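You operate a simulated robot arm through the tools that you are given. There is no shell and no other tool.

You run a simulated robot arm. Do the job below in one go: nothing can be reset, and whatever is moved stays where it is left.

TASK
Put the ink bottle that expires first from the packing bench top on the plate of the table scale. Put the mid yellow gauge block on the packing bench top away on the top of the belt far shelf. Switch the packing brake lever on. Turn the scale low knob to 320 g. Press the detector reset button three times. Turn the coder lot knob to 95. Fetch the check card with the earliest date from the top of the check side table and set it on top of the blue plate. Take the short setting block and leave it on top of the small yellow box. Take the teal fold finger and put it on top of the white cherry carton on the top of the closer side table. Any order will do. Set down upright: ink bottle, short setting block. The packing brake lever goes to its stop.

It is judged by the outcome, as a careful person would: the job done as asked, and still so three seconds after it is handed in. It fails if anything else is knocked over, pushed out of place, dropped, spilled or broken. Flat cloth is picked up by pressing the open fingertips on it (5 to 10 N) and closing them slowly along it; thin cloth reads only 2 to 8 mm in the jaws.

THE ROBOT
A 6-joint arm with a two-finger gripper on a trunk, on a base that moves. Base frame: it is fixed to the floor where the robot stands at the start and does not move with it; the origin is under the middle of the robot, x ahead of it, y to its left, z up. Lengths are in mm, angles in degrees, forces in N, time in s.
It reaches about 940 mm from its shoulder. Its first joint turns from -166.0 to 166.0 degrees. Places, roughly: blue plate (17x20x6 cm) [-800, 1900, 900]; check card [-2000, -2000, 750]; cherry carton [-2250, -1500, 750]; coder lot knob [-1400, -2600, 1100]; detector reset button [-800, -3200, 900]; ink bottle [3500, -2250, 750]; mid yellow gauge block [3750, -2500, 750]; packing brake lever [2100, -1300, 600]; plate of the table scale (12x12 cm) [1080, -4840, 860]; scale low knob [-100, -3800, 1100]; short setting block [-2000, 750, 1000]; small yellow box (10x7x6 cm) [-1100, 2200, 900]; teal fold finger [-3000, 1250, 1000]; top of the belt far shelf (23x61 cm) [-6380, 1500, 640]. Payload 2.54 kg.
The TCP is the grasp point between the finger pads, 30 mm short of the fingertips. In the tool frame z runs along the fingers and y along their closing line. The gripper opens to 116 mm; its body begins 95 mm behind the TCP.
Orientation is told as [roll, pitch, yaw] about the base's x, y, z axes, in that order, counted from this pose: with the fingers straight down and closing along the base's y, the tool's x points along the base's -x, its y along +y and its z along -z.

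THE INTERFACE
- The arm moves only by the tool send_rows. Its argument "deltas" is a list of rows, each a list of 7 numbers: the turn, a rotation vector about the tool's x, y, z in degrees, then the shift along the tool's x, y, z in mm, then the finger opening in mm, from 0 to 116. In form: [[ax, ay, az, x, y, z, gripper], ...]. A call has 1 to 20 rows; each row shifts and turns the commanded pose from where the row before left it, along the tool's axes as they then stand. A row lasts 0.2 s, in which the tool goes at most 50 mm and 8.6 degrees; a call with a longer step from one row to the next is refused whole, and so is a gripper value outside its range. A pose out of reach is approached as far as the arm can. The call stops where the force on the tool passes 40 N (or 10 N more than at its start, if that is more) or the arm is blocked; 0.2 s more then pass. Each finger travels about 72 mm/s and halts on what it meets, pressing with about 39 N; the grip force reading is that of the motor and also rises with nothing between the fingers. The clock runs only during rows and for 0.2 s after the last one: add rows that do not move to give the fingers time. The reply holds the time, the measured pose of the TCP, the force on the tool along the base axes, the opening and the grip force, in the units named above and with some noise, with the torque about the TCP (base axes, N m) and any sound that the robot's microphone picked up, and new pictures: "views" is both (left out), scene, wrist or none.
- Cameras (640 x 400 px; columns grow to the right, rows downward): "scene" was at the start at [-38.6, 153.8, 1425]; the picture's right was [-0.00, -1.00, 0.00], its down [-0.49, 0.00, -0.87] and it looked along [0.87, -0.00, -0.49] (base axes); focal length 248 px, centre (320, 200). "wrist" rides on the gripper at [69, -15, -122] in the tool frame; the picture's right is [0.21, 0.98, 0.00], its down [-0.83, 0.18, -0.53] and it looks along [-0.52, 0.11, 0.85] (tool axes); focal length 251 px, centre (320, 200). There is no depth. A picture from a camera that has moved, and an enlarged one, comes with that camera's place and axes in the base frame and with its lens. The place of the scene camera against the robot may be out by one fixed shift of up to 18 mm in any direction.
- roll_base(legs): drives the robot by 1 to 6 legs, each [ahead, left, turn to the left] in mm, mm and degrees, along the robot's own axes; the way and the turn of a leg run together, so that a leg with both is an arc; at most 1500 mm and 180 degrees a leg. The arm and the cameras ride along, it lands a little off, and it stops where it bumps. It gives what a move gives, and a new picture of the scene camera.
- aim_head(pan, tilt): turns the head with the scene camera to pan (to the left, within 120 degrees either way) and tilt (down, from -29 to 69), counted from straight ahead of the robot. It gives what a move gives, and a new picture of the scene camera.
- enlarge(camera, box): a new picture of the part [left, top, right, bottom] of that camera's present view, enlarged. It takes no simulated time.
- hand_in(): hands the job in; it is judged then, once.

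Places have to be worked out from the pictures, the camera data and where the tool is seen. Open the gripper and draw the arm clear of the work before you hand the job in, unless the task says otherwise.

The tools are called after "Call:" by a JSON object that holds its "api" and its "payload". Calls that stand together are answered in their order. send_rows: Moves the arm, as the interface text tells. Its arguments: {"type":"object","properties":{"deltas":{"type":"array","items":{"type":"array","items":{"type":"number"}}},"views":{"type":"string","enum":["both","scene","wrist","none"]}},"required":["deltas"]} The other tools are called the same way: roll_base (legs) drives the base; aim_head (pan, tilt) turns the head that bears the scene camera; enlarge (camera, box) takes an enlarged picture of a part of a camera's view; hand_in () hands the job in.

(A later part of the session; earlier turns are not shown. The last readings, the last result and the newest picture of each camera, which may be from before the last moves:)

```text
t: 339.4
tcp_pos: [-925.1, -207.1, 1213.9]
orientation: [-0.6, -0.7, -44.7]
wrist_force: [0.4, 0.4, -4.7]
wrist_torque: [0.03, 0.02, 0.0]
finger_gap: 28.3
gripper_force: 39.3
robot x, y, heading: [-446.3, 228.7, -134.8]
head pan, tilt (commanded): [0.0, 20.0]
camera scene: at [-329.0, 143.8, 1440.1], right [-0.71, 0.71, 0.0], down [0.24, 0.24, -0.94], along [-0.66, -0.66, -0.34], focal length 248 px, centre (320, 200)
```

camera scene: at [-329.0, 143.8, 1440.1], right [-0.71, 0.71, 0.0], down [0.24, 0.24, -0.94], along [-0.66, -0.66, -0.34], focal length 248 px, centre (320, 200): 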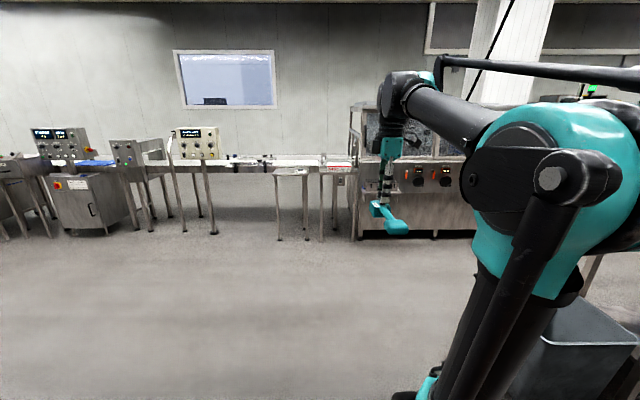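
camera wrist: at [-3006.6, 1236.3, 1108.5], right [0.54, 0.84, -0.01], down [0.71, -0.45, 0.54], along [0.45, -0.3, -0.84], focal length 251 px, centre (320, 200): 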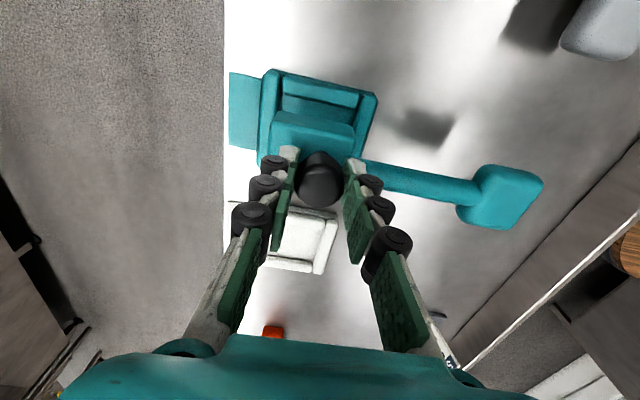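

The way to the closer side table is clear. I'll drive ahead.

Call:
{"api": "roll_base", "payload": {"legs": [[900, 0, 0], [650, 0, 0]]}}

Call:
{"api": "aim_head", "payload": {"pan": 0, "tilt": 30}}

Call:
{"api": "enlarge", "payload": {"camera": "wrist", "box": [0, 0, 640, 400]}}

```text
t: 347.3
tcp_pos: [-2018.1, -1291.1, 1215.5]
orientation: [-0.6, -0.7, -44.8]
wrist_force: [-0.3, -0.3, -4.5]
wrist_torque: [0.0, 0.0, 0.01]
finger_gap: 28.4
gripper_force: 38.7
robot x, y, heading: [-1535.9, -856.6, -135.4]
head pan, tilt (commanded): [0.0, 20.0]
camera scene: at [-1420.2, -942.3, 1440.1], right [-0.7, 0.71, 0.0], down [0.24, 0.24, -0.94], along [-0.67, -0.66, -0.34], focal length 248 px, centre (320, 200)
```

scene: 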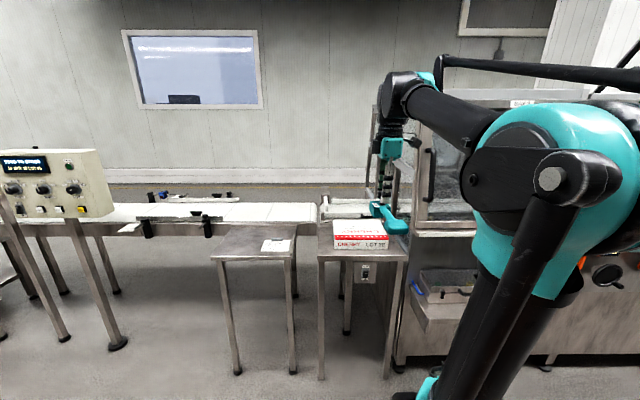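

```text
t: 348.1
tcp_pos: [-2017.5, -1290.7, 1214.3]
orientation: [-0.6, -0.8, -45.0]
wrist_force: [0.3, 0.2, -4.5]
wrist_torque: [0.04, 0.01, 0.04]
finger_gap: 28.6
gripper_force: 38.8
robot x, y, heading: [-1535.3, -856.0, -135.4]
head pan, tilt (commanded): [0.0, 30.0]
camera scene: at [-1418.3, -940.4, 1424.1], right [-0.7, 0.71, 0.0], down [0.35, 0.35, -0.87], along [-0.61, -0.61, -0.5], focal length 248 px, centre (320, 200)
```

scene: 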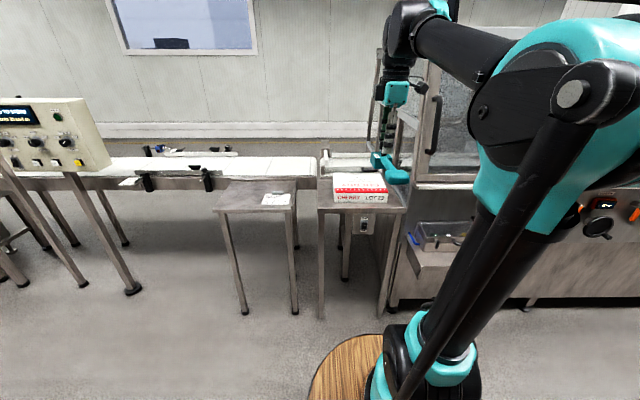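

```text
1.00 times, centred on (320, 200) of wrist (not enlarged: the box is as wide or as high as the picture)
camera zoom: at [-2077.7, -1251.9, 1335.3], right [0.54, 0.84, -0.01], down [0.71, -0.45, 0.54], along [0.45, -0.3, -0.84], focal length 251 px, centre (320, 200)
```

zoom: 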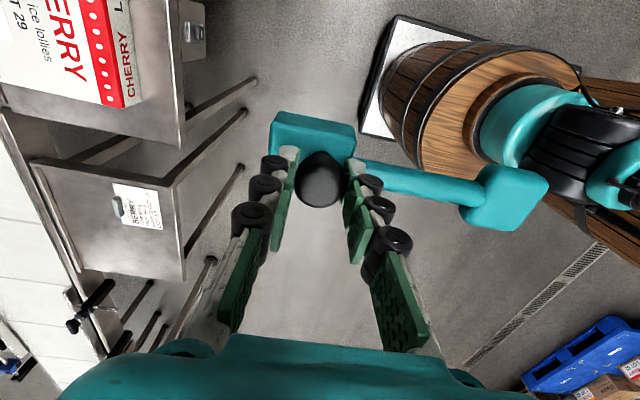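

The white CHERRY carton is ahead on the closer side table. I'll enlarge it to measure its top.

Call:
{"api": "enlarge", "payload": {"camera": "scene", "box": [312, 150, 424, 230]}}

Call:
{"api": "enlarge", "payload": {"camera": "wrist", "box": [0, 0, 200, 125]}}

```text
5.00 times, centred on (368, 190) of scene
camera zoom: at [-1418.3, -940.4, 1424.1], right [-0.7, 0.71, 0.0], down [0.35, 0.35, -0.87], along [-0.61, -0.61, -0.5], focal length 1242 px, centre (80, 250)
```

zoom: 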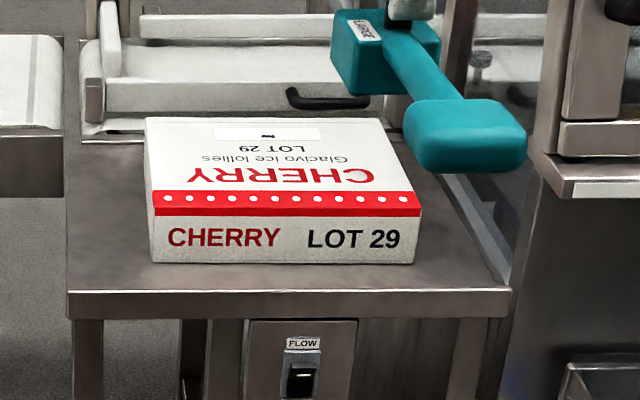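

```text
3.20 times, centred on (100, 62) of wrist
camera zoom: at [-2077.7, -1251.9, 1335.3], right [0.54, 0.84, -0.01], down [0.71, -0.45, 0.54], along [0.45, -0.3, -0.84], focal length 805 px, centre (1024, 640)
```

zoom: 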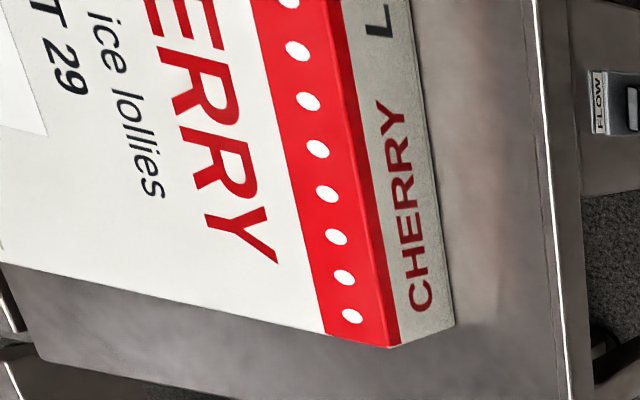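

The carton top spans about u −402…−656, n −2700…−2908 at z≈850. I'll drive 180 mm closer and bring the finger over its centre.

Call:
{"api": "roll_base", "payload": {"legs": [[180, 0, 0]]}}

Call:
{"api": "send_rows", "payload": {"deltas": [[0, 0, 0, 2.5, -38, 0, 10], [0, 0, 0, 2.5, -38, 0, 10], [0, 0, 0, 2.5, -38, 0, 10], [0, 0, 0, 2.5, -38, 0, 10], [0, 0, 0, 2.5, -38, 10, 10], [0, 0, 0, 2.5, -38, 20, 10], [0, 0, 0, 0, -30, 30, 10], [0, 0, 0, 0, 0, 30, 10], [0, 0, 0, 0, 0, 0, 10]], "views": "both"}}

Call:
{"api": "enlarge", "payload": {"camera": "scene", "box": [300, 130, 444, 240]}}

```text
t: 349.6
tcp_pos: [-2143.4, -1418.1, 1214.6]
orientation: [-0.6, -0.6, -44.8]
wrist_force: [-0.5, -0.2, -5.0]
wrist_torque: [0.01, 0.03, -0.02]
finger_gap: 28.3
gripper_force: 39.3
robot x, y, heading: [-1661.1, -985.6, -134.9]
head pan, tilt (commanded): [0.0, 30.0]
camera scene: at [-1544.8, -1065.9, 1424.1], right [-0.71, 0.71, 0.0], down [0.35, 0.35, -0.87], along [-0.61, -0.61, -0.5], focal length 248 px, centre (320, 200)
```

scene: 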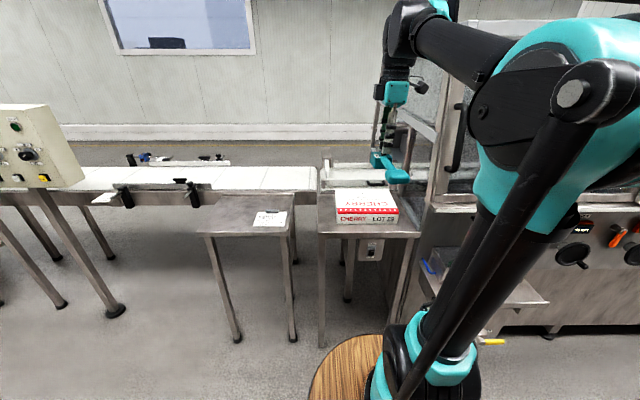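

```text
t: 351.6
tcp_pos: [-2336.8, -1591.0, 1125.6]
orientation: [-0.6, -0.8, -44.8]
wrist_force: [0.0, -0.3, -4.2]
wrist_torque: [0.03, 0.01, -0.04]
finger_gap: 28.0
gripper_force: 38.7
robot x, y, heading: [-1663.7, -986.3, -135.2]
head pan, tilt (commanded): [0.0, 30.0]
camera scene: at [-1544.8, -1065.9, 1424.1], right [-0.71, 0.71, 0.0], down [0.35, 0.35, -0.87], along [-0.61, -0.61, -0.5], focal length 248 px, centre (320, 200)
camera wrist: at [-2395.8, -1552.0, 1246.6], right [0.54, 0.84, -0.01], down [0.71, -0.44, 0.54], along [0.45, -0.3, -0.84], focal length 251 px, centre (320, 200)
```

scene: 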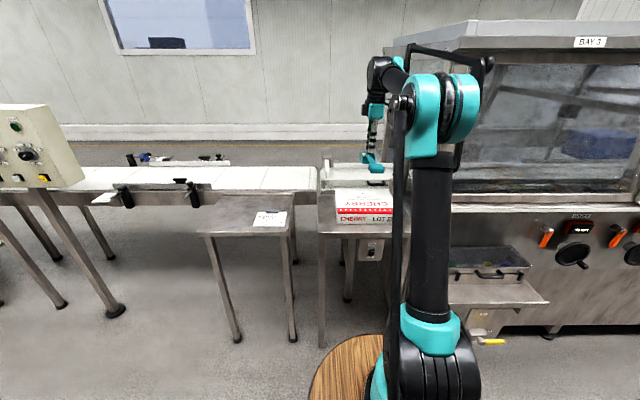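
wrist: 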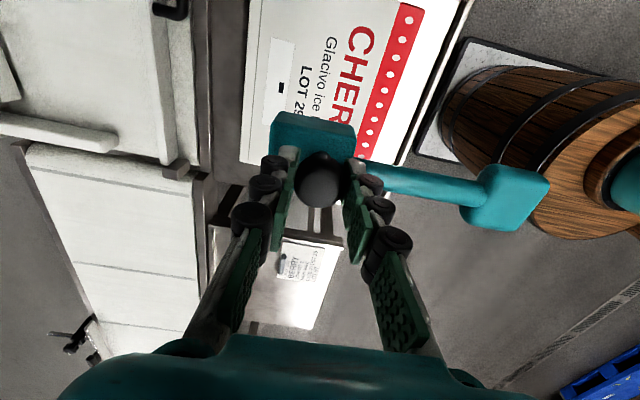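

```text
3.64 times, centred on (372, 185) of scene
camera zoom: at [-1544.8, -1065.9, 1424.1], right [-0.71, 0.71, 0.0], down [0.35, 0.35, -0.87], along [-0.61, -0.61, -0.5], focal length 903 px, centre (131, 254)
```

zoom: 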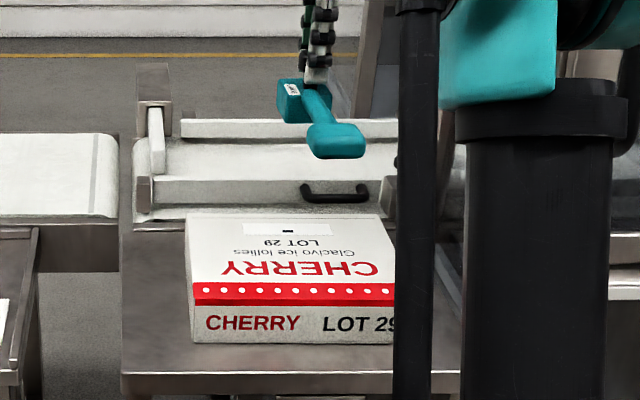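

The finger hangs over the carton. I'll shift ~24 mm deeper and lower to about 30 mm above the carton.

Call:
{"api": "send_rows", "payload": {"deltas": [[0, 0, 0, 0, -6, 40, 10], [0, 0, 0, 0, -6, 40, 10], [0, 0, 0, 0, -6, 40, 10], [0, 0, 0, 0, -6, 30, 10], [0, 0, 0, 0, 0, 0, 10]], "views": "both"}}

Call:
{"api": "enlarge", "payload": {"camera": "scene", "box": [300, 130, 444, 240]}}

```text
t: 352.8
tcp_pos: [-2352.8, -1612.1, 977.8]
orientation: [-0.6, -0.7, -44.8]
wrist_force: [0.9, -0.7, -4.5]
wrist_torque: [0.01, 0.0, -0.03]
finger_gap: 28.2
gripper_force: 38.5
robot x, y, heading: [-1663.1, -982.1, -134.9]
head pan, tilt (commanded): [0.0, 30.0]
camera scene: at [-1544.8, -1065.9, 1424.1], right [-0.71, 0.71, 0.0], down [0.35, 0.35, -0.87], along [-0.61, -0.61, -0.5], focal length 248 px, centre (320, 200)
camera wrist: at [-2412.7, -1572.6, 1097.4], right [0.54, 0.84, -0.01], down [0.71, -0.44, 0.54], along [0.45, -0.3, -0.84], focal length 251 px, centre (320, 200)
```

scene: 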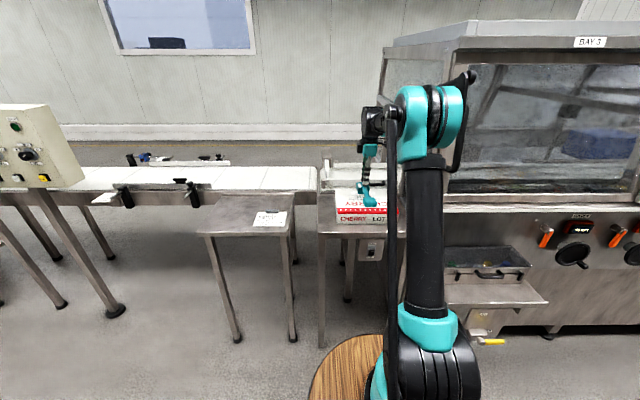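
wrist: 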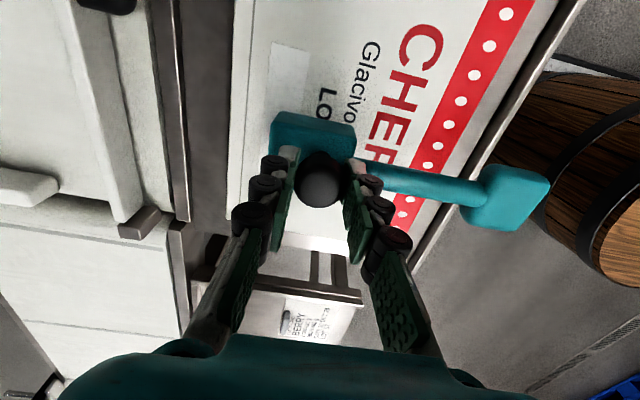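

```text
3.64 times, centred on (372, 185) of scene
camera zoom: at [-1544.8, -1065.9, 1424.1], right [-0.71, 0.71, 0.0], down [0.35, 0.35, -0.87], along [-0.61, -0.61, -0.5], focal length 903 px, centre (131, 254)
```

zoom: 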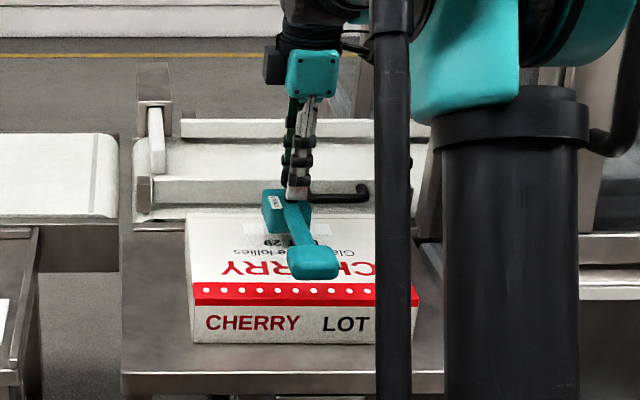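

Well placed over the carton centre. I'll creep down to contact.

Call:
{"api": "send_rows", "payload": {"deltas": [[0, 0, 0, 0, 0, 12, 10], [0, 0, 0, 0, 0, 8, 10], [0, 0, 0, 0, 0, 4, 10], [0, 0, 0, 0, 0, 3, 10], [0, 0, 0, 0, 0, 0, 10]], "views": "none"}}

Call:
{"api": "send_rows", "payload": {"deltas": [[0, 0, 0, 0, 0, 2.5, 10], [0, 0, 0, 0, 0, 2.5, 10], [0, 0, 0, 0, 0, 2.5, 10], [0, 0, 0, 0, 0, 0, 10]], "views": "none"}}

```text
t: 354.0
tcp_pos: [-2352.2, -1610.1, 950.9]
orientation: [-0.7, -0.7, -44.8]
wrist_force: [4.5, 7.0, 13.8]
wrist_torque: [-0.38, -0.19, 0.14]
finger_gap: 28.2
gripper_force: 38.9
robot x, y, heading: [-1662.5, -984.6, -135.1]
head pan, tilt (commanded): [0.0, 30.0]
```

```text
t: 354.8
tcp_pos: [-2351.1, -1610.6, 945.5]
orientation: [-0.6, -0.6, -44.8]
wrist_force: [4.5, 4.3, 15.7]
wrist_torque: [0.21, -0.12, 0.0]
finger_gap: 28.4
gripper_force: 38.7
robot x, y, heading: [-1665.3, -985.7, -135.0]
head pan, tilt (commanded): [0.0, 30.0]
stopped in row 4: the force on the tool passed its limit at 45 N (the readings are from after the stop); the commanded pose is now the measured one
```

Contact made. Before releasing I'll look at how it sits.

Call:
{"api": "send_rows", "payload": {"deltas": [[0, 0, 0, 0, 0, -1, 10], [0, 0, 0, 0, 0, 0, 10]], "views": "wrist"}}

Call:
{"api": "enlarge", "payload": {"camera": "scene", "box": [320, 140, 416, 230]}}

```text
t: 355.4
tcp_pos: [-2351.2, -1611.5, 945.9]
orientation: [-0.7, -0.7, -44.8]
wrist_force: [4.2, 2.6, 7.5]
wrist_torque: [0.14, -0.22, 0.06]
finger_gap: 27.9
gripper_force: 38.5
robot x, y, heading: [-1660.0, -985.2, -135.2]
head pan, tilt (commanded): [0.0, 30.0]
camera wrist: at [-2412.1, -1572.0, 1066.2], right [0.54, 0.84, -0.01], down [0.71, -0.44, 0.54], along [0.45, -0.3, -0.84], focal length 251 px, centre (320, 200)
```

wrist: 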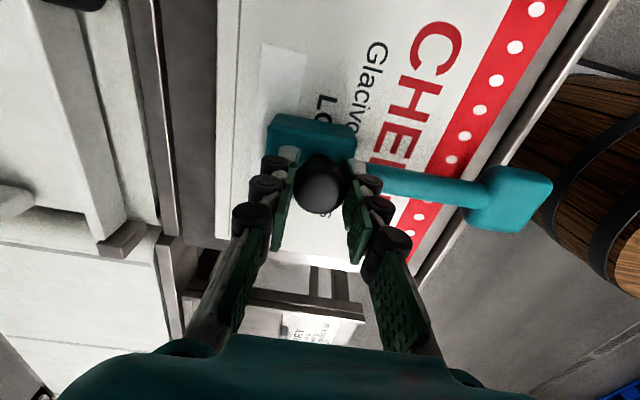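

```text
4.44 times, centred on (368, 185) of scene
camera zoom: at [-1544.2, -1065.4, 1424.1], right [-0.71, 0.71, 0.0], down [0.35, 0.35, -0.87], along [-0.61, -0.61, -0.5], focal length 1104 px, centre (107, 267)
```

zoom: 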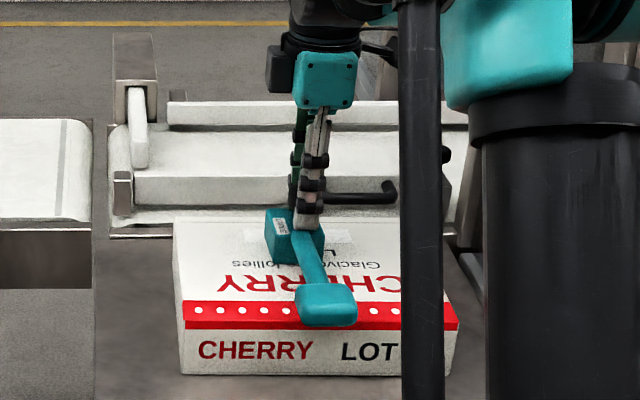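

It sits flat on the carton, which hasn't moved. I'll open gently and lift off.

Call:
{"api": "send_rows", "payload": {"deltas": [[0, 0, 0, 0, 0, -1, 24], [0, 0, 0, 0, 0, 0, 32], [0, 0, 0, 0, 0, 0, 38], [0, 0, 0, 0, 0, 0, 46], [0, 0, 0, 0, 0, 0, 54], [0, 0, 0, 0, 0, -5, 60], [0, 0, 0, 0, 0, -20, 60], [0, 0, 0, 0, 0, -40, 60], [0, 0, 0, 0, 0, -45, 60]], "views": "wrist"}}

Call:
{"api": "enlarge", "payload": {"camera": "scene", "box": [320, 140, 416, 230]}}

```text
t: 357.4
tcp_pos: [-2353.2, -1611.1, 1054.9]
orientation: [-0.6, -0.6, -44.8]
wrist_force: [0.3, -0.8, -0.7]
wrist_torque: [0.01, -0.04, 0.02]
finger_gap: 60.1
gripper_force: 0.1
robot x, y, heading: [-1661.3, -980.4, -135.1]
head pan, tilt (commanded): [0.0, 30.0]
camera wrist: at [-2413.0, -1570.9, 1175.9], right [0.54, 0.84, -0.01], down [0.71, -0.44, 0.54], along [0.45, -0.3, -0.84], focal length 251 px, centre (320, 200)
```

wrist: 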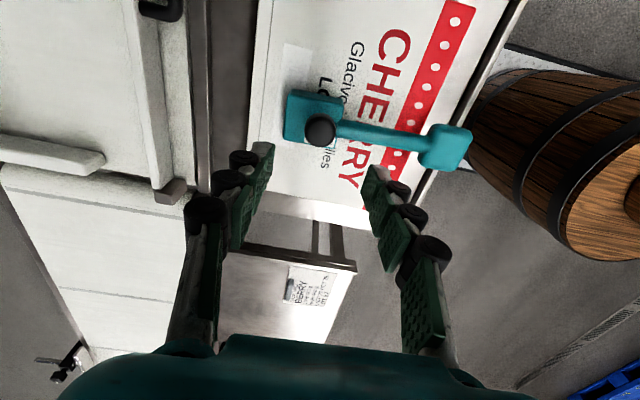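

```text
4.44 times, centred on (368, 185) of scene
camera zoom: at [-1544.8, -1065.9, 1424.1], right [-0.71, 0.71, 0.0], down [0.35, 0.35, -0.87], along [-0.61, -0.61, -0.5], focal length 1104 px, centre (107, 267)
```

zoom: 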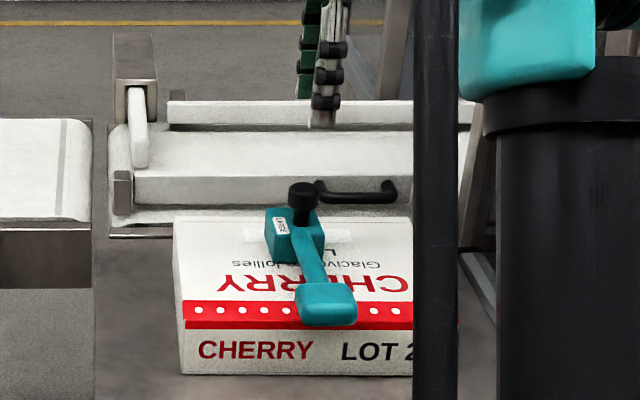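

The teal finger rests upright on the white CHERRY carton. Last item: the MID gauge block. I'll retract and unroll the wrist, then drive back to the packing bench.

Call:
{"api": "send_rows", "payload": {"deltas": [[0, 0, 0, 0, 0, -40, 80], [0, 0, 0, 0, 0, -40, 80], [0, 0, 0, 0, 10, -40, 80], [0, 0, 0, 0, 40, -20, 80], [0, 0, 0, 0, 40, 0, 80], [0, 0, 0, 0, 40, 0, 80], [0, 0, 0, 0, 40, 0, 80], [0, 0, 0, 0, 40, 0, 80], [0, 0, 7.5, 0, 0, 0, 80], [0, 0, 7.5, 0, 0, 0, 80], [0, 0, 7.5, 0, 0, 0, 80], [0, 0, 7.5, 0, 0, 0, 80], [0, 0, 7.5, 0, 0, 0, 80], [0, 0, 7.5, 0, 0, 0, 80], [0, 0, 7.5, 0, 0, 0, 80], [0, 0, 7.5, 0, 0, 0, 80], [0, 0, 7.5, 0, 0, 0, 80], [0, 0, 7.5, 0, 0, 0, 80], [0, 0, 7.5, 0, 0, 0, 80], [0, 0, 7.5, 0, 0, 0, 80]], "views": "none"}}

Call:
{"api": "roll_base", "payload": {"legs": [[-1200, 0, 0], [0, 1500, 0], [0, 1500, 0], [0, 1500, 0], [0, 220, 0], [0, 0, -180]]}}

Call:
{"api": "aim_head", "payload": {"pan": 10, "tilt": 30}}

```text
t: 361.6
tcp_pos: [-2205.1, -1458.0, 1193.2]
orientation: [0.8, -0.6, -134.9]
wrist_force: [0.3, -0.1, -0.1]
wrist_torque: [-0.01, 0.0, 0.03]
finger_gap: 80.1
gripper_force: 0.1
robot x, y, heading: [-1661.0, -984.7, -135.1]
head pan, tilt (commanded): [0.0, 30.0]
```

```text
t: 397.3
tcp_pos: [3043.3, -3025.9, 1193.9]
orientation: [0.7, -0.6, 44.5]
wrist_force: [0.0, -0.9, 0.3]
wrist_torque: [0.02, 0.03, 0.01]
finger_gap: 79.9
gripper_force: 0.0
robot x, y, heading: [2495.8, -3495.6, 44.3]
head pan, tilt (commanded): [0.0, 30.0]
camera scene: at [2360.2, -3404.4, 1424.1], right [0.7, -0.72, 0.0], down [-0.36, -0.35, -0.87], along [0.62, 0.6, -0.5], focal length 248 px, centre (320, 200)
```

scene: 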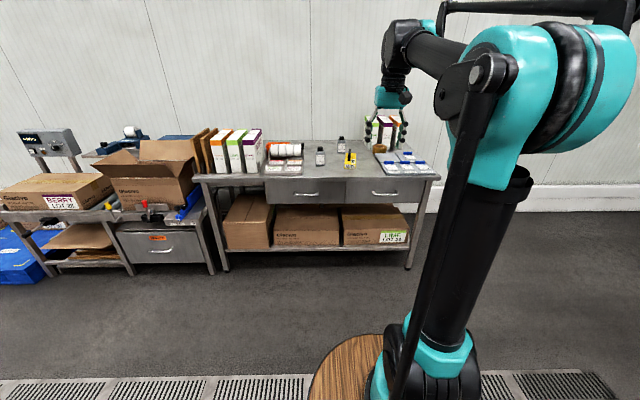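

```text
t: 398.0
tcp_pos: [3043.6, -3026.5, 1193.4]
orientation: [0.7, -0.6, 44.6]
wrist_force: [-0.5, 1.0, 0.4]
wrist_torque: [-0.05, 0.0, 0.01]
finger_gap: 79.9
gripper_force: 0.0
robot x, y, heading: [2499.0, -3494.8, 44.2]
head pan, tilt (commanded): [10.0, 30.0]
camera scene: at [2348.3, -3394.2, 1424.1], right [0.81, -0.58, 0.0], down [-0.29, -0.41, -0.87], along [0.51, 0.7, -0.5], focal length 248 px, centre (320, 200)
```

scene: 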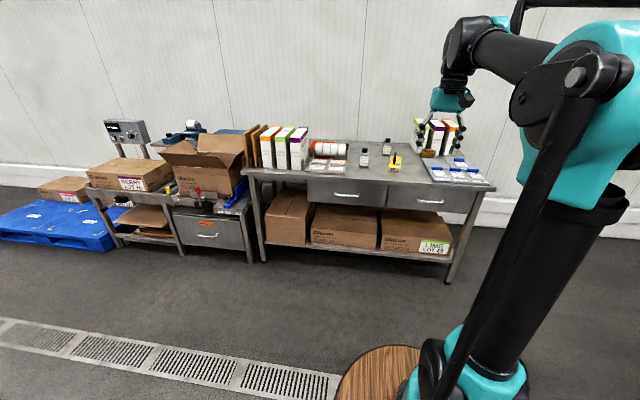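

I'm back at the packing bench. I'll check the lever state in this view while here, then drive up to the bench.

Call:
{"api": "enlarge", "payload": {"camera": "scene", "box": [80, 150, 208, 240]}}

Call:
{"api": "roll_base", "payload": {"legs": [[650, 0, 0.7]]}}

Call:
{"api": "enlarge", "payload": {"camera": "wrist", "box": [0, 0, 640, 400]}}

```text
4.44 times, centred on (144, 195) of scene
camera zoom: at [2348.3, -3394.2, 1424.1], right [0.81, -0.58, 0.0], down [-0.29, -0.41, -0.87], along [0.51, 0.7, -0.5], focal length 1104 px, centre (1102, 222)
```

zoom: 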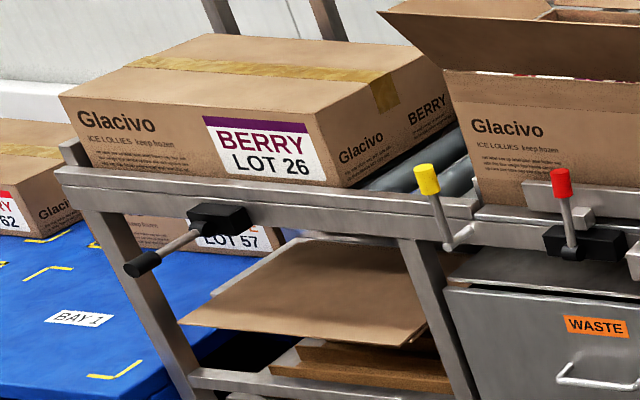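

```text
t: 401.6
tcp_pos: [3497.7, -2556.6, 1193.5]
orientation: [0.7, -0.6, 45.7]
wrist_force: [0.4, 0.3, -0.5]
wrist_torque: [-0.05, 0.01, -0.01]
finger_gap: 80.1
gripper_force: 0.2
robot x, y, heading: [2958.7, -3031.7, 45.2]
head pan, tilt (commanded): [10.0, 30.0]
camera scene: at [2809.7, -2936.8, 1424.1], right [0.82, -0.57, 0.0], down [-0.28, -0.41, -0.87], along [0.49, 0.71, -0.5], focal length 248 px, centre (320, 200)
```

scene: 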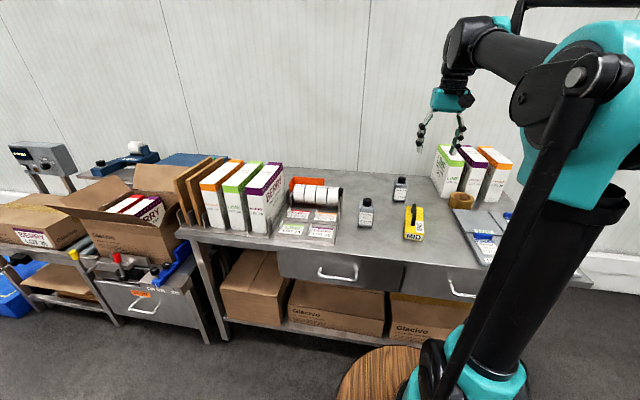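

```text
1.00 times, centred on (320, 200) of wrist (not enlarged: the box is as wide or as high as the picture)
camera zoom: at [3460.5, -2619.2, 1314.3], right [-0.85, 0.53, 0.01], down [0.45, 0.71, 0.55], along [0.28, 0.47, -0.84], focal length 251 px, centre (320, 200)
```

zoom: 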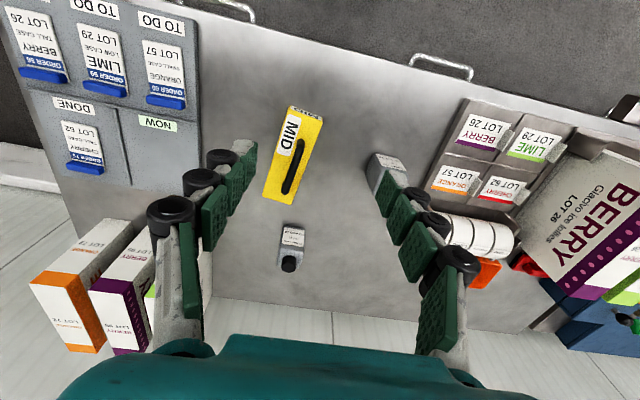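

The black brake lever is still down at its stop. The MID block with its handle is ahead; I'll move over it and descend for a close measurement.

Call:
{"api": "send_rows", "payload": {"deltas": [[0, 0, 0, -30, -3, 35, 80], [0, 0, 0, -30, -3, 35, 80], [0, 0, 0, -30, -3, 35, 80], [0, 0, 0, -30, -3, 35, 80], [0, 0, 0, -30, -3, 35, 80], [0, 0, 0, 0, 0, 0, 80]], "views": "wrist"}}

Call:
{"api": "enlarge", "payload": {"camera": "wrist", "box": [220, 30, 420, 155]}}

```text
t: 403.1
tcp_pos: [3613.0, -2458.0, 1020.3]
orientation: [0.7, -0.6, 45.7]
wrist_force: [0.5, -0.5, 0.4]
wrist_torque: [0.02, 0.01, 0.02]
finger_gap: 79.7
gripper_force: 0.1
robot x, y, heading: [2955.8, -3034.8, 45.3]
head pan, tilt (commanded): [10.0, 30.0]
camera wrist: at [3575.5, -2520.2, 1140.1], right [-0.85, 0.53, 0.01], down [0.45, 0.71, 0.55], along [0.28, 0.47, -0.84], focal length 251 px, centre (320, 200)
```

wrist: 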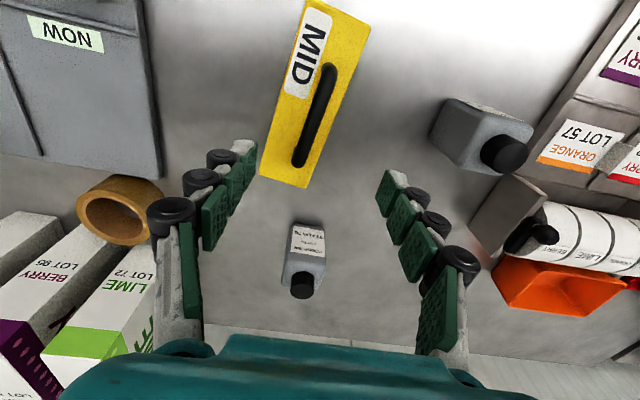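

```text
3.20 times, centred on (320, 92) of wrist
camera zoom: at [3575.5, -2520.2, 1140.1], right [-0.85, 0.53, 0.01], down [0.45, 0.71, 0.55], along [0.28, 0.47, -0.84], focal length 805 px, centre (320, 544)
```

zoom: 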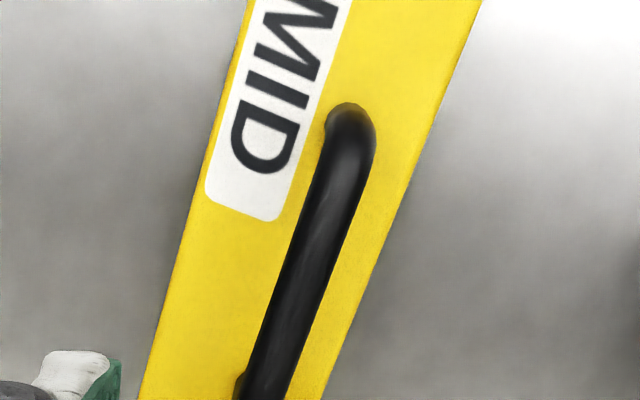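

The handle's top is at ≈[3616,−2460,856], bar heading ≈38.7°. I'll yaw 7° to suit it and descend partway.

Call:
{"api": "send_rows", "payload": {"deltas": [[0, 0, 7, 0, 0, 0, 70], [0, 0, 0, -1, -4.8, 35, 60], [0, 0, 0, 0, 0, 40, 60], [0, 0, 0, 0, 0, 40, 60], [0, 0, 0, 0, 0, 0, 60]], "views": "wrist"}}

Call:
{"api": "enlarge", "payload": {"camera": "wrist", "box": [220, 60, 420, 185]}}

```text
t: 404.2
tcp_pos: [3616.5, -2458.4, 905.4]
orientation: [0.8, -0.5, 38.6]
wrist_force: [0.9, -0.5, -0.6]
wrist_torque: [0.0, 0.01, 0.03]
finger_gap: 59.9
gripper_force: 0.1
robot x, y, heading: [2962.7, -3031.8, 45.4]
head pan, tilt (commanded): [10.0, 30.0]
camera wrist: at [3572.1, -2516.0, 1025.1], right [-0.78, 0.63, 0.01], down [0.53, 0.65, 0.54], along [0.33, 0.43, -0.84], focal length 251 px, centre (320, 200)
```

wrist: 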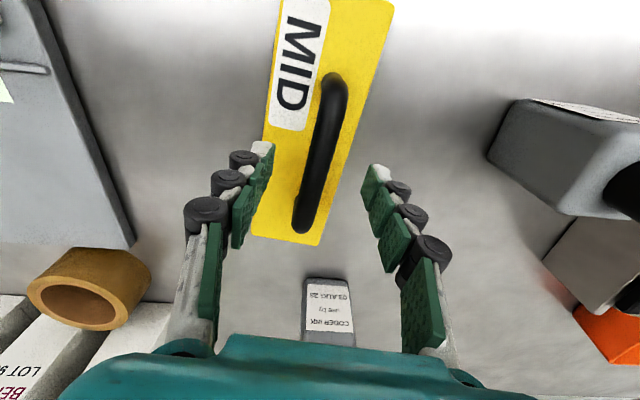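

```text
3.20 times, centred on (320, 122) of wrist
camera zoom: at [3572.1, -2516.0, 1025.1], right [-0.78, 0.63, 0.01], down [0.53, 0.65, 0.54], along [0.33, 0.43, -0.84], focal length 805 px, centre (320, 448)
```

zoom: 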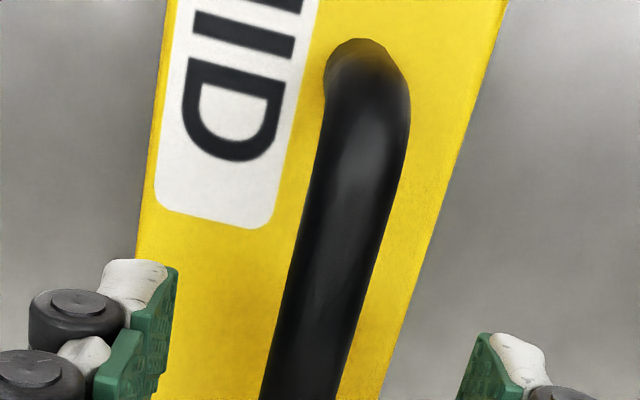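

The handle lies centred between the fingers. I'll lower to z≈857 and close on the bar.

Call:
{"api": "send_rows", "payload": {"deltas": [[0, 0, 0, 0, -2, 25, 60], [0, 0, 0, 0, 0, 15, 60], [0, 0, 0, 0, 0, 7, 60], [0, 0, 0, 0, 0, 0, 50], [0, 0, 0, 0, 0, 0, 40], [0, 0, 0, 0, 0, 0, 30], [0, 0, 0, 0, 0, 0, 20], [0, 0, 0, 0, 0, 0, 10], [0, 0, 0, 0, 0, 0, 8]], "views": "wrist"}}

```text
t: 405.4
tcp_pos: [3616.2, -2457.5, 860.5]
orientation: [0.9, -0.6, 38.6]
wrist_force: [-6.2, 2.8, 60.1]
wrist_torque: [-1.02, -0.22, 0.0]
finger_gap: 33.6
gripper_force: 26.6
robot x, y, heading: [2959.0, -3032.1, 45.2]
head pan, tilt (commanded): [10.0, 30.0]
stopped in row 5: the force on the tool passed its limit at 44 N (the readings are from after the stop); the commanded pose is now the measured one
camera wrist: at [3571.2, -2516.0, 981.6], right [-0.78, 0.63, 0.01], down [0.53, 0.65, 0.55], along [0.33, 0.43, -0.84], focal length 251 px, centre (320, 200)
```

wrist: 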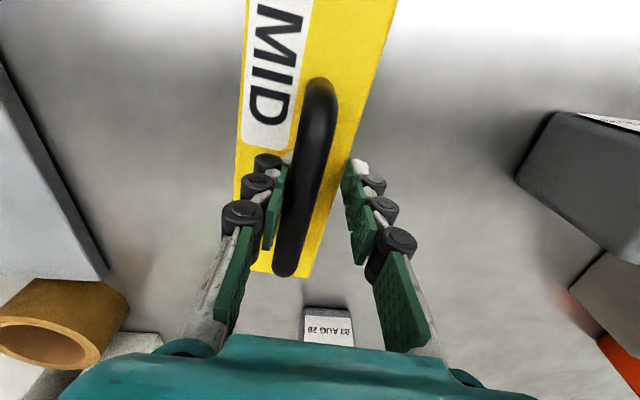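

The tips met the slab's top as they closed. I'll rise 12 mm and close on the bar again.

Call:
{"api": "send_rows", "payload": {"deltas": [[0, 0, 0, 0, 0, -12, 40], [0, 0, 0, 0, 4, 0, 40], [0, 0, 0, 0, 0, 0, 30], [0, 0, 0, 0, 0, 0, 20], [0, 0, 0, 0, 0, 0, 12], [0, 0, 0, 0, 0, 0, 8], [0, 0, 0, 0, 0, 0, 6]], "views": "wrist"}}

```text
t: 407.0
tcp_pos: [3615.1, -2455.9, 872.5]
orientation: [0.9, -0.5, 38.6]
wrist_force: [-0.1, -1.4, 0.0]
wrist_torque: [0.01, 0.02, -0.02]
finger_gap: 13.8
gripper_force: 38.5
robot x, y, heading: [2956.1, -3036.4, 45.3]
head pan, tilt (commanded): [10.0, 30.0]
camera wrist: at [3570.4, -2513.4, 991.8], right [-0.78, 0.63, 0.01], down [0.53, 0.65, 0.54], along [0.33, 0.43, -0.84], focal length 251 px, centre (320, 200)
```

wrist: 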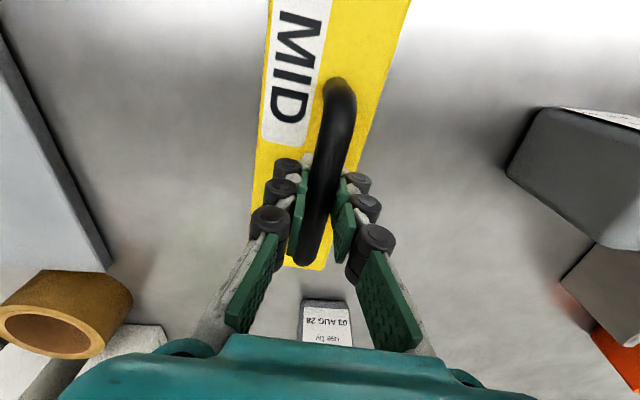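

Bar gripped at 13.8 mm. I'll lift slowly and check the weight and tilt.

Call:
{"api": "send_rows", "payload": {"deltas": [[0, 0, 0, 0, 0, -4, 5], [0, 0, 0, 0, 0, -8, 5], [0, 0, 0, 0, 0, -20, 5], [0, 0, 0, 0, 0, -30, 5], [0, 0, 0, 0, 0, 0, 5]], "views": "wrist"}}

Call:
{"api": "enlarge", "payload": {"camera": "scene", "box": [320, 120, 480, 260]}}

```text
t: 408.2
tcp_pos: [3616.2, -2457.2, 932.5]
orientation: [0.8, -0.4, 38.7]
wrist_force: [-0.3, -0.1, -4.7]
wrist_torque: [-0.02, 0.06, -0.01]
finger_gap: 13.7
gripper_force: 38.4
robot x, y, heading: [2956.1, -3034.9, 45.4]
head pan, tilt (commanded): [10.0, 30.0]
camera wrist: at [3570.8, -2515.1, 1053.4], right [-0.78, 0.63, 0.01], down [0.53, 0.65, 0.54], along [0.33, 0.43, -0.84], focal length 251 px, centre (320, 200)
```

wrist: 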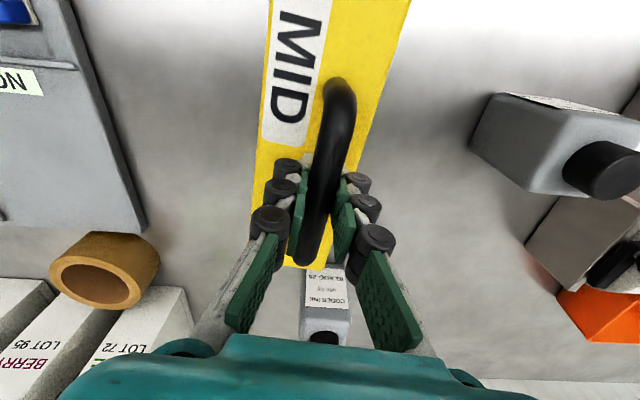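

```text
2.86 times, centred on (400, 190) of scene
camera zoom: at [2809.9, -2936.6, 1424.1], right [0.82, -0.57, 0.0], down [-0.28, -0.41, -0.87], along [0.49, 0.71, -0.5], focal length 710 px, centre (91, 229)
```

zoom: 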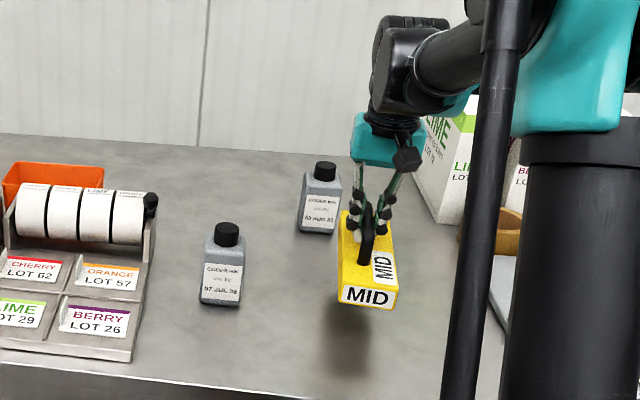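

The MID block hangs level (≈4.7 N). I'll lift it high, retract, back out, and start the long drive towards the belt far shelf.

Call:
{"api": "send_rows", "payload": {"deltas": [[0, 0, 0, 0, 0, -40, 5], [0, 0, 0, 0, 0, -40, 5], [0, 0, 0, 0, 0, -40, 5], [0, 0, 0, 0, 0, -40, 5], [0, 0, 0, 0, 0, -40, 5], [0, 0, 0, 0, 0, -40, 5], [0, 0, 0, 35, 0, -20, 5], [0, 0, 0, 40, 0, 0, 5], [0, 0, 0, 40, 0, 0, 5], [0, 0, -7, 20, 0, 0, 5], [0, 0, 0, 0, 0, 0, 5]], "views": "none"}}

Call:
{"api": "roll_base", "payload": {"legs": [[-600, 0, 0], [0, 0, 90], [1500, 0, 0], [1500, 0, 0], [1500, 0, 0]]}}

Call:
{"api": "aim_head", "payload": {"pan": 0, "tilt": 15}}

```text
t: 410.6
tcp_pos: [3511.4, -2547.0, 1191.4]
orientation: [0.8, -0.6, 45.7]
wrist_force: [1.1, 0.1, -5.3]
wrist_torque: [0.02, 0.03, 0.01]
finger_gap: 14.1
gripper_force: 38.1
robot x, y, heading: [2958.8, -3030.0, 45.4]
head pan, tilt (commanded): [10.0, 30.0]
```

```text
t: 439.0
tcp_pos: [-1151.8, 310.7, 1191.1]
orientation: [0.8, -0.6, 135.2]
wrist_force: [0.6, 0.2, -3.8]
wrist_torque: [-0.04, 0.0, 0.01]
finger_gap: 14.0
gripper_force: 38.2
robot x, y, heading: [-667.2, -249.4, 134.9]
head pan, tilt (commanded): [10.0, 30.0]
camera scene: at [-772.0, -380.6, 1424.1], right [0.58, 0.82, 0.0], down [0.41, -0.29, -0.87], along [-0.71, 0.5, -0.5], focal length 248 px, centre (320, 200)
```

scene: 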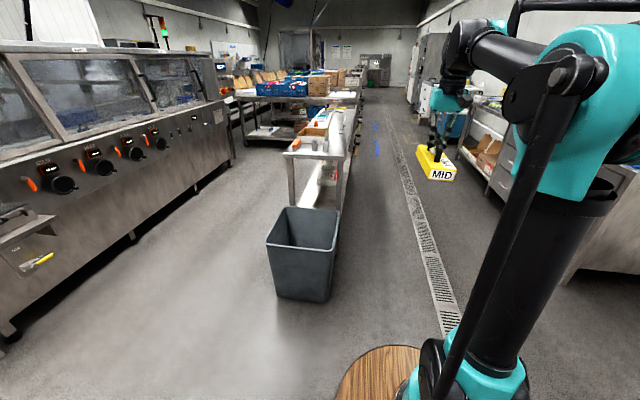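

```text
t: 439.8
tcp_pos: [-1152.1, 309.9, 1191.3]
orientation: [0.8, -0.6, 135.2]
wrist_force: [-0.4, 0.0, -4.4]
wrist_torque: [-0.03, -0.02, 0.01]
finger_gap: 13.9
gripper_force: 38.1
robot x, y, heading: [-664.3, -248.1, 134.8]
head pan, tilt (commanded): [0.0, 15.0]
camera scene: at [-763.9, -366.5, 1448.2], right [0.71, 0.71, 0.0], down [0.18, -0.18, -0.97], along [-0.68, 0.68, -0.26], focal length 248 px, centre (320, 200)
```

scene: 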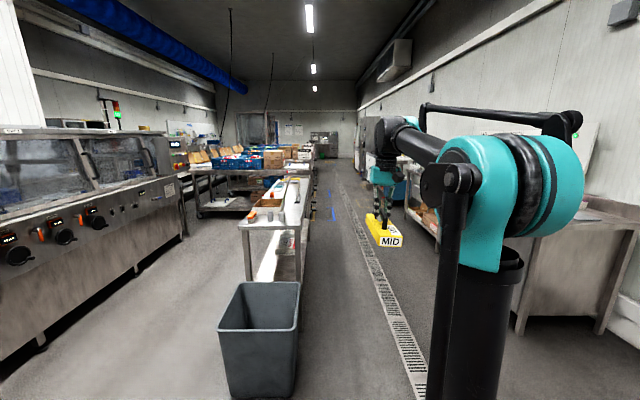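

The shelf should project at about (195,174). I'll enlarge that region to plan a route.

Call:
{"api": "enlarge", "payload": {"camera": "scene", "box": [140, 110, 332, 230]}}

```text
3.33 times, centred on (236, 170) of scene
camera zoom: at [-763.9, -366.5, 1448.2], right [0.71, 0.71, 0.0], down [0.18, -0.18, -0.97], along [-0.68, 0.68, -0.26], focal length 828 px, centre (600, 300)
```

zoom: 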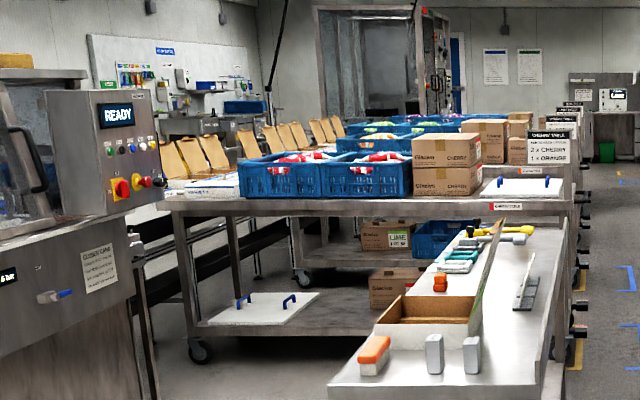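

A trolley hides the shelf from here. I'll move over into the drain aisle and drive further along to look from beside the trolleys.

Call:
{"api": "roll_base", "payload": {"legs": [[0, -500, 0], [1500, 0, 0], [1500, 0, 0]]}}

Call:
{"api": "aim_head", "payload": {"pan": 30, "tilt": 15}}

Call:
{"api": "aim_head", "payload": {"pan": 80, "tilt": 15}}

```text
t: 456.8
tcp_pos: [-2885.8, 2822.9, 1190.5]
orientation: [0.9, -0.6, 133.9]
wrist_force: [-0.1, 0.2, -5.0]
wrist_torque: [0.02, -0.04, -0.02]
finger_gap: 14.3
gripper_force: 38.3
robot x, y, heading: [-2411.3, 2259.4, 133.7]
head pan, tilt (commanded): [0.0, 15.0]
camera scene: at [-2511.7, 2138.3, 1448.3], right [0.72, 0.69, 0.0], down [0.18, -0.19, -0.97], along [-0.67, 0.7, -0.26], focal length 248 px, centre (320, 200)
```

scene: 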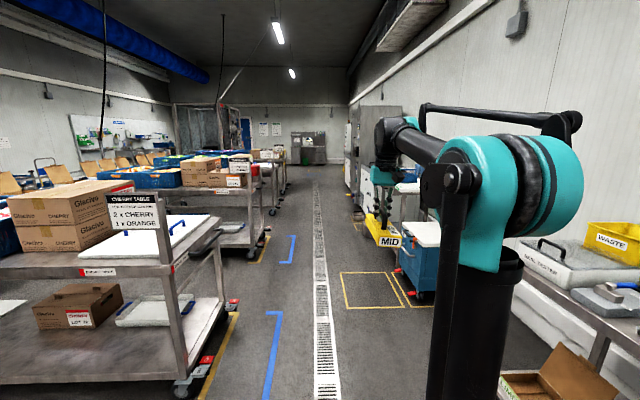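

```text
t: 457.8
tcp_pos: [-2884.9, 2823.4, 1191.3]
orientation: [0.8, -0.6, 134.0]
wrist_force: [0.1, 0.2, -5.1]
wrist_torque: [-0.04, 0.0, -0.03]
finger_gap: 14.0
gripper_force: 38.4
robot x, y, heading: [-2415.0, 2256.1, 133.5]
head pan, tilt (commanded): [30.0, 15.0]
camera scene: at [-2536.8, 2097.1, 1448.3], right [0.28, 0.96, 0.0], down [0.25, -0.07, -0.97], along [-0.93, 0.27, -0.26], focal length 248 px, centre (320, 200)
```

scene: 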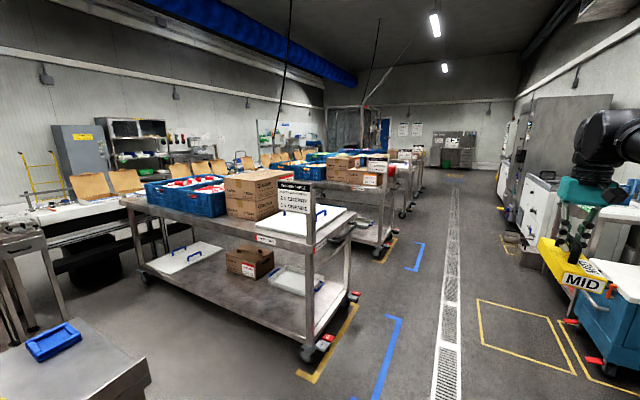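

```text
t: 458.9
tcp_pos: [-2884.6, 2823.6, 1191.0]
orientation: [0.8, -0.6, 134.0]
wrist_force: [0.7, -0.1, -5.1]
wrist_torque: [-0.04, 0.01, 0.01]
finger_gap: 14.1
gripper_force: 38.1
robot x, y, heading: [-2411.9, 2259.1, 133.2]
head pan, tilt (commanded): [80.0, 15.0]
camera scene: at [-2525.1, 2019.0, 1448.3], right [-0.55, 0.83, 0.0], down [0.22, 0.14, -0.97], along [-0.8, -0.53, -0.26], focal length 248 px, centre (320, 200)
```

scene: 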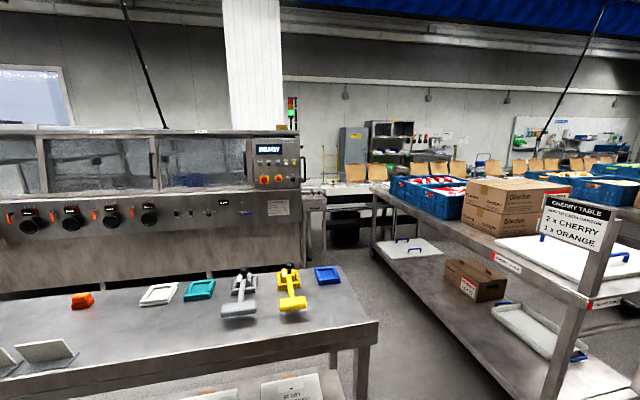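

The tables stand perpendicular to the aisle with a ~1 m gap between the first two, and the shelf lies in line with that gap. I'll drive on to the gap and turn to look into it.

Call:
{"api": "roll_base", "payload": {"legs": [[0, 0, 1.6], [1500, 0, 0], [830, 0, 0]]}}

Call:
{"api": "aim_head", "payload": {"pan": 90, "tilt": 15}}

```text
t: 470.8
tcp_pos: [-4610.2, 4412.5, 1191.4]
orientation: [0.8, -0.7, 137.2]
wrist_force: [-0.2, 0.3, -4.7]
wrist_torque: [-0.05, 0.0, 0.0]
finger_gap: 14.1
gripper_force: 38.8
robot x, y, heading: [-4105.3, 3871.2, 136.9]
head pan, tilt (commanded): [80.0, 15.0]
camera scene: at [-4206.0, 3630.8, 1448.3], right [-0.6, 0.8, 0.0], down [0.21, 0.16, -0.97], along [-0.77, -0.58, -0.26], focal length 248 px, centre (320, 200)
```

scene: 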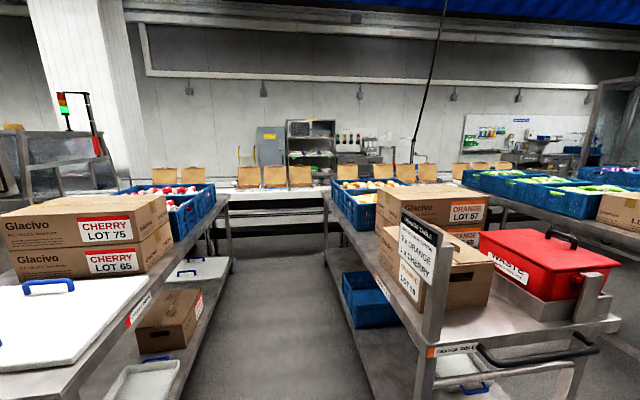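

```text
t: 471.5
tcp_pos: [-4609.1, 4413.1, 1189.8]
orientation: [0.8, -0.6, 137.2]
wrist_force: [0.7, 0.0, -4.4]
wrist_torque: [-0.01, 0.0, 0.02]
finger_gap: 13.9
gripper_force: 38.3
robot x, y, heading: [-4109.5, 3874.6, 136.9]
head pan, tilt (commanded): [90.0, 15.0]
camera scene: at [-4195.2, 3618.7, 1448.3], right [-0.73, 0.68, 0.0], down [0.18, 0.19, -0.97], along [-0.66, -0.7, -0.26], focal length 248 px, centre (320, 200)
```

scene: 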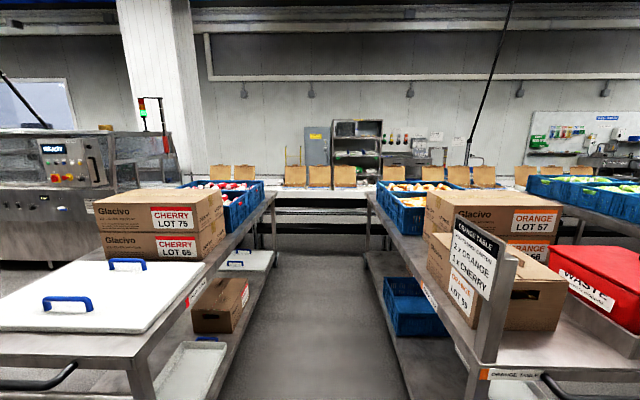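

Looking straight into the gap: the shelf should be near (332,200). I'll enlarge that.

Call:
{"api": "enlarge", "payload": {"camera": "scene", "box": [240, 150, 432, 270]}}

Call:
{"api": "enlarge", "payload": {"camera": "scene", "box": [270, 165, 382, 235]}}

```text
3.33 times, centred on (336, 210) of scene
camera zoom: at [-4195.2, 3618.7, 1448.3], right [-0.73, 0.68, 0.0], down [0.18, 0.19, -0.97], along [-0.66, -0.7, -0.26], focal length 828 px, centre (267, 167)
```

zoom: 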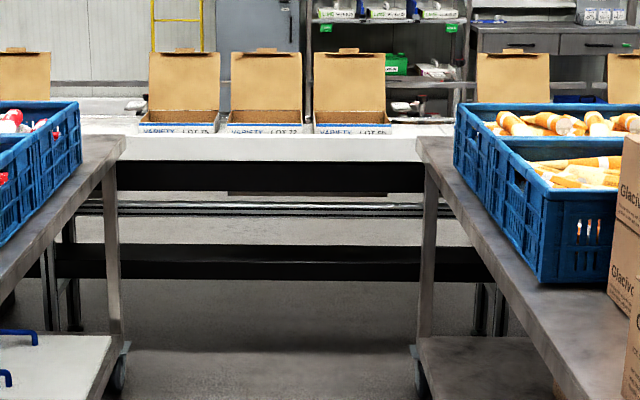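

```text
5.71 times, centred on (326, 200) of scene
camera zoom: at [-4195.2, 3618.7, 1448.3], right [-0.73, 0.68, 0.0], down [0.18, 0.19, -0.97], along [-0.66, -0.7, -0.26], focal length 1419 px, centre (286, 200)
```

zoom: 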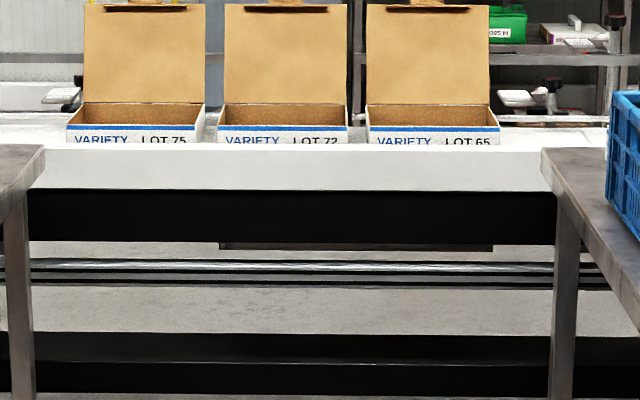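

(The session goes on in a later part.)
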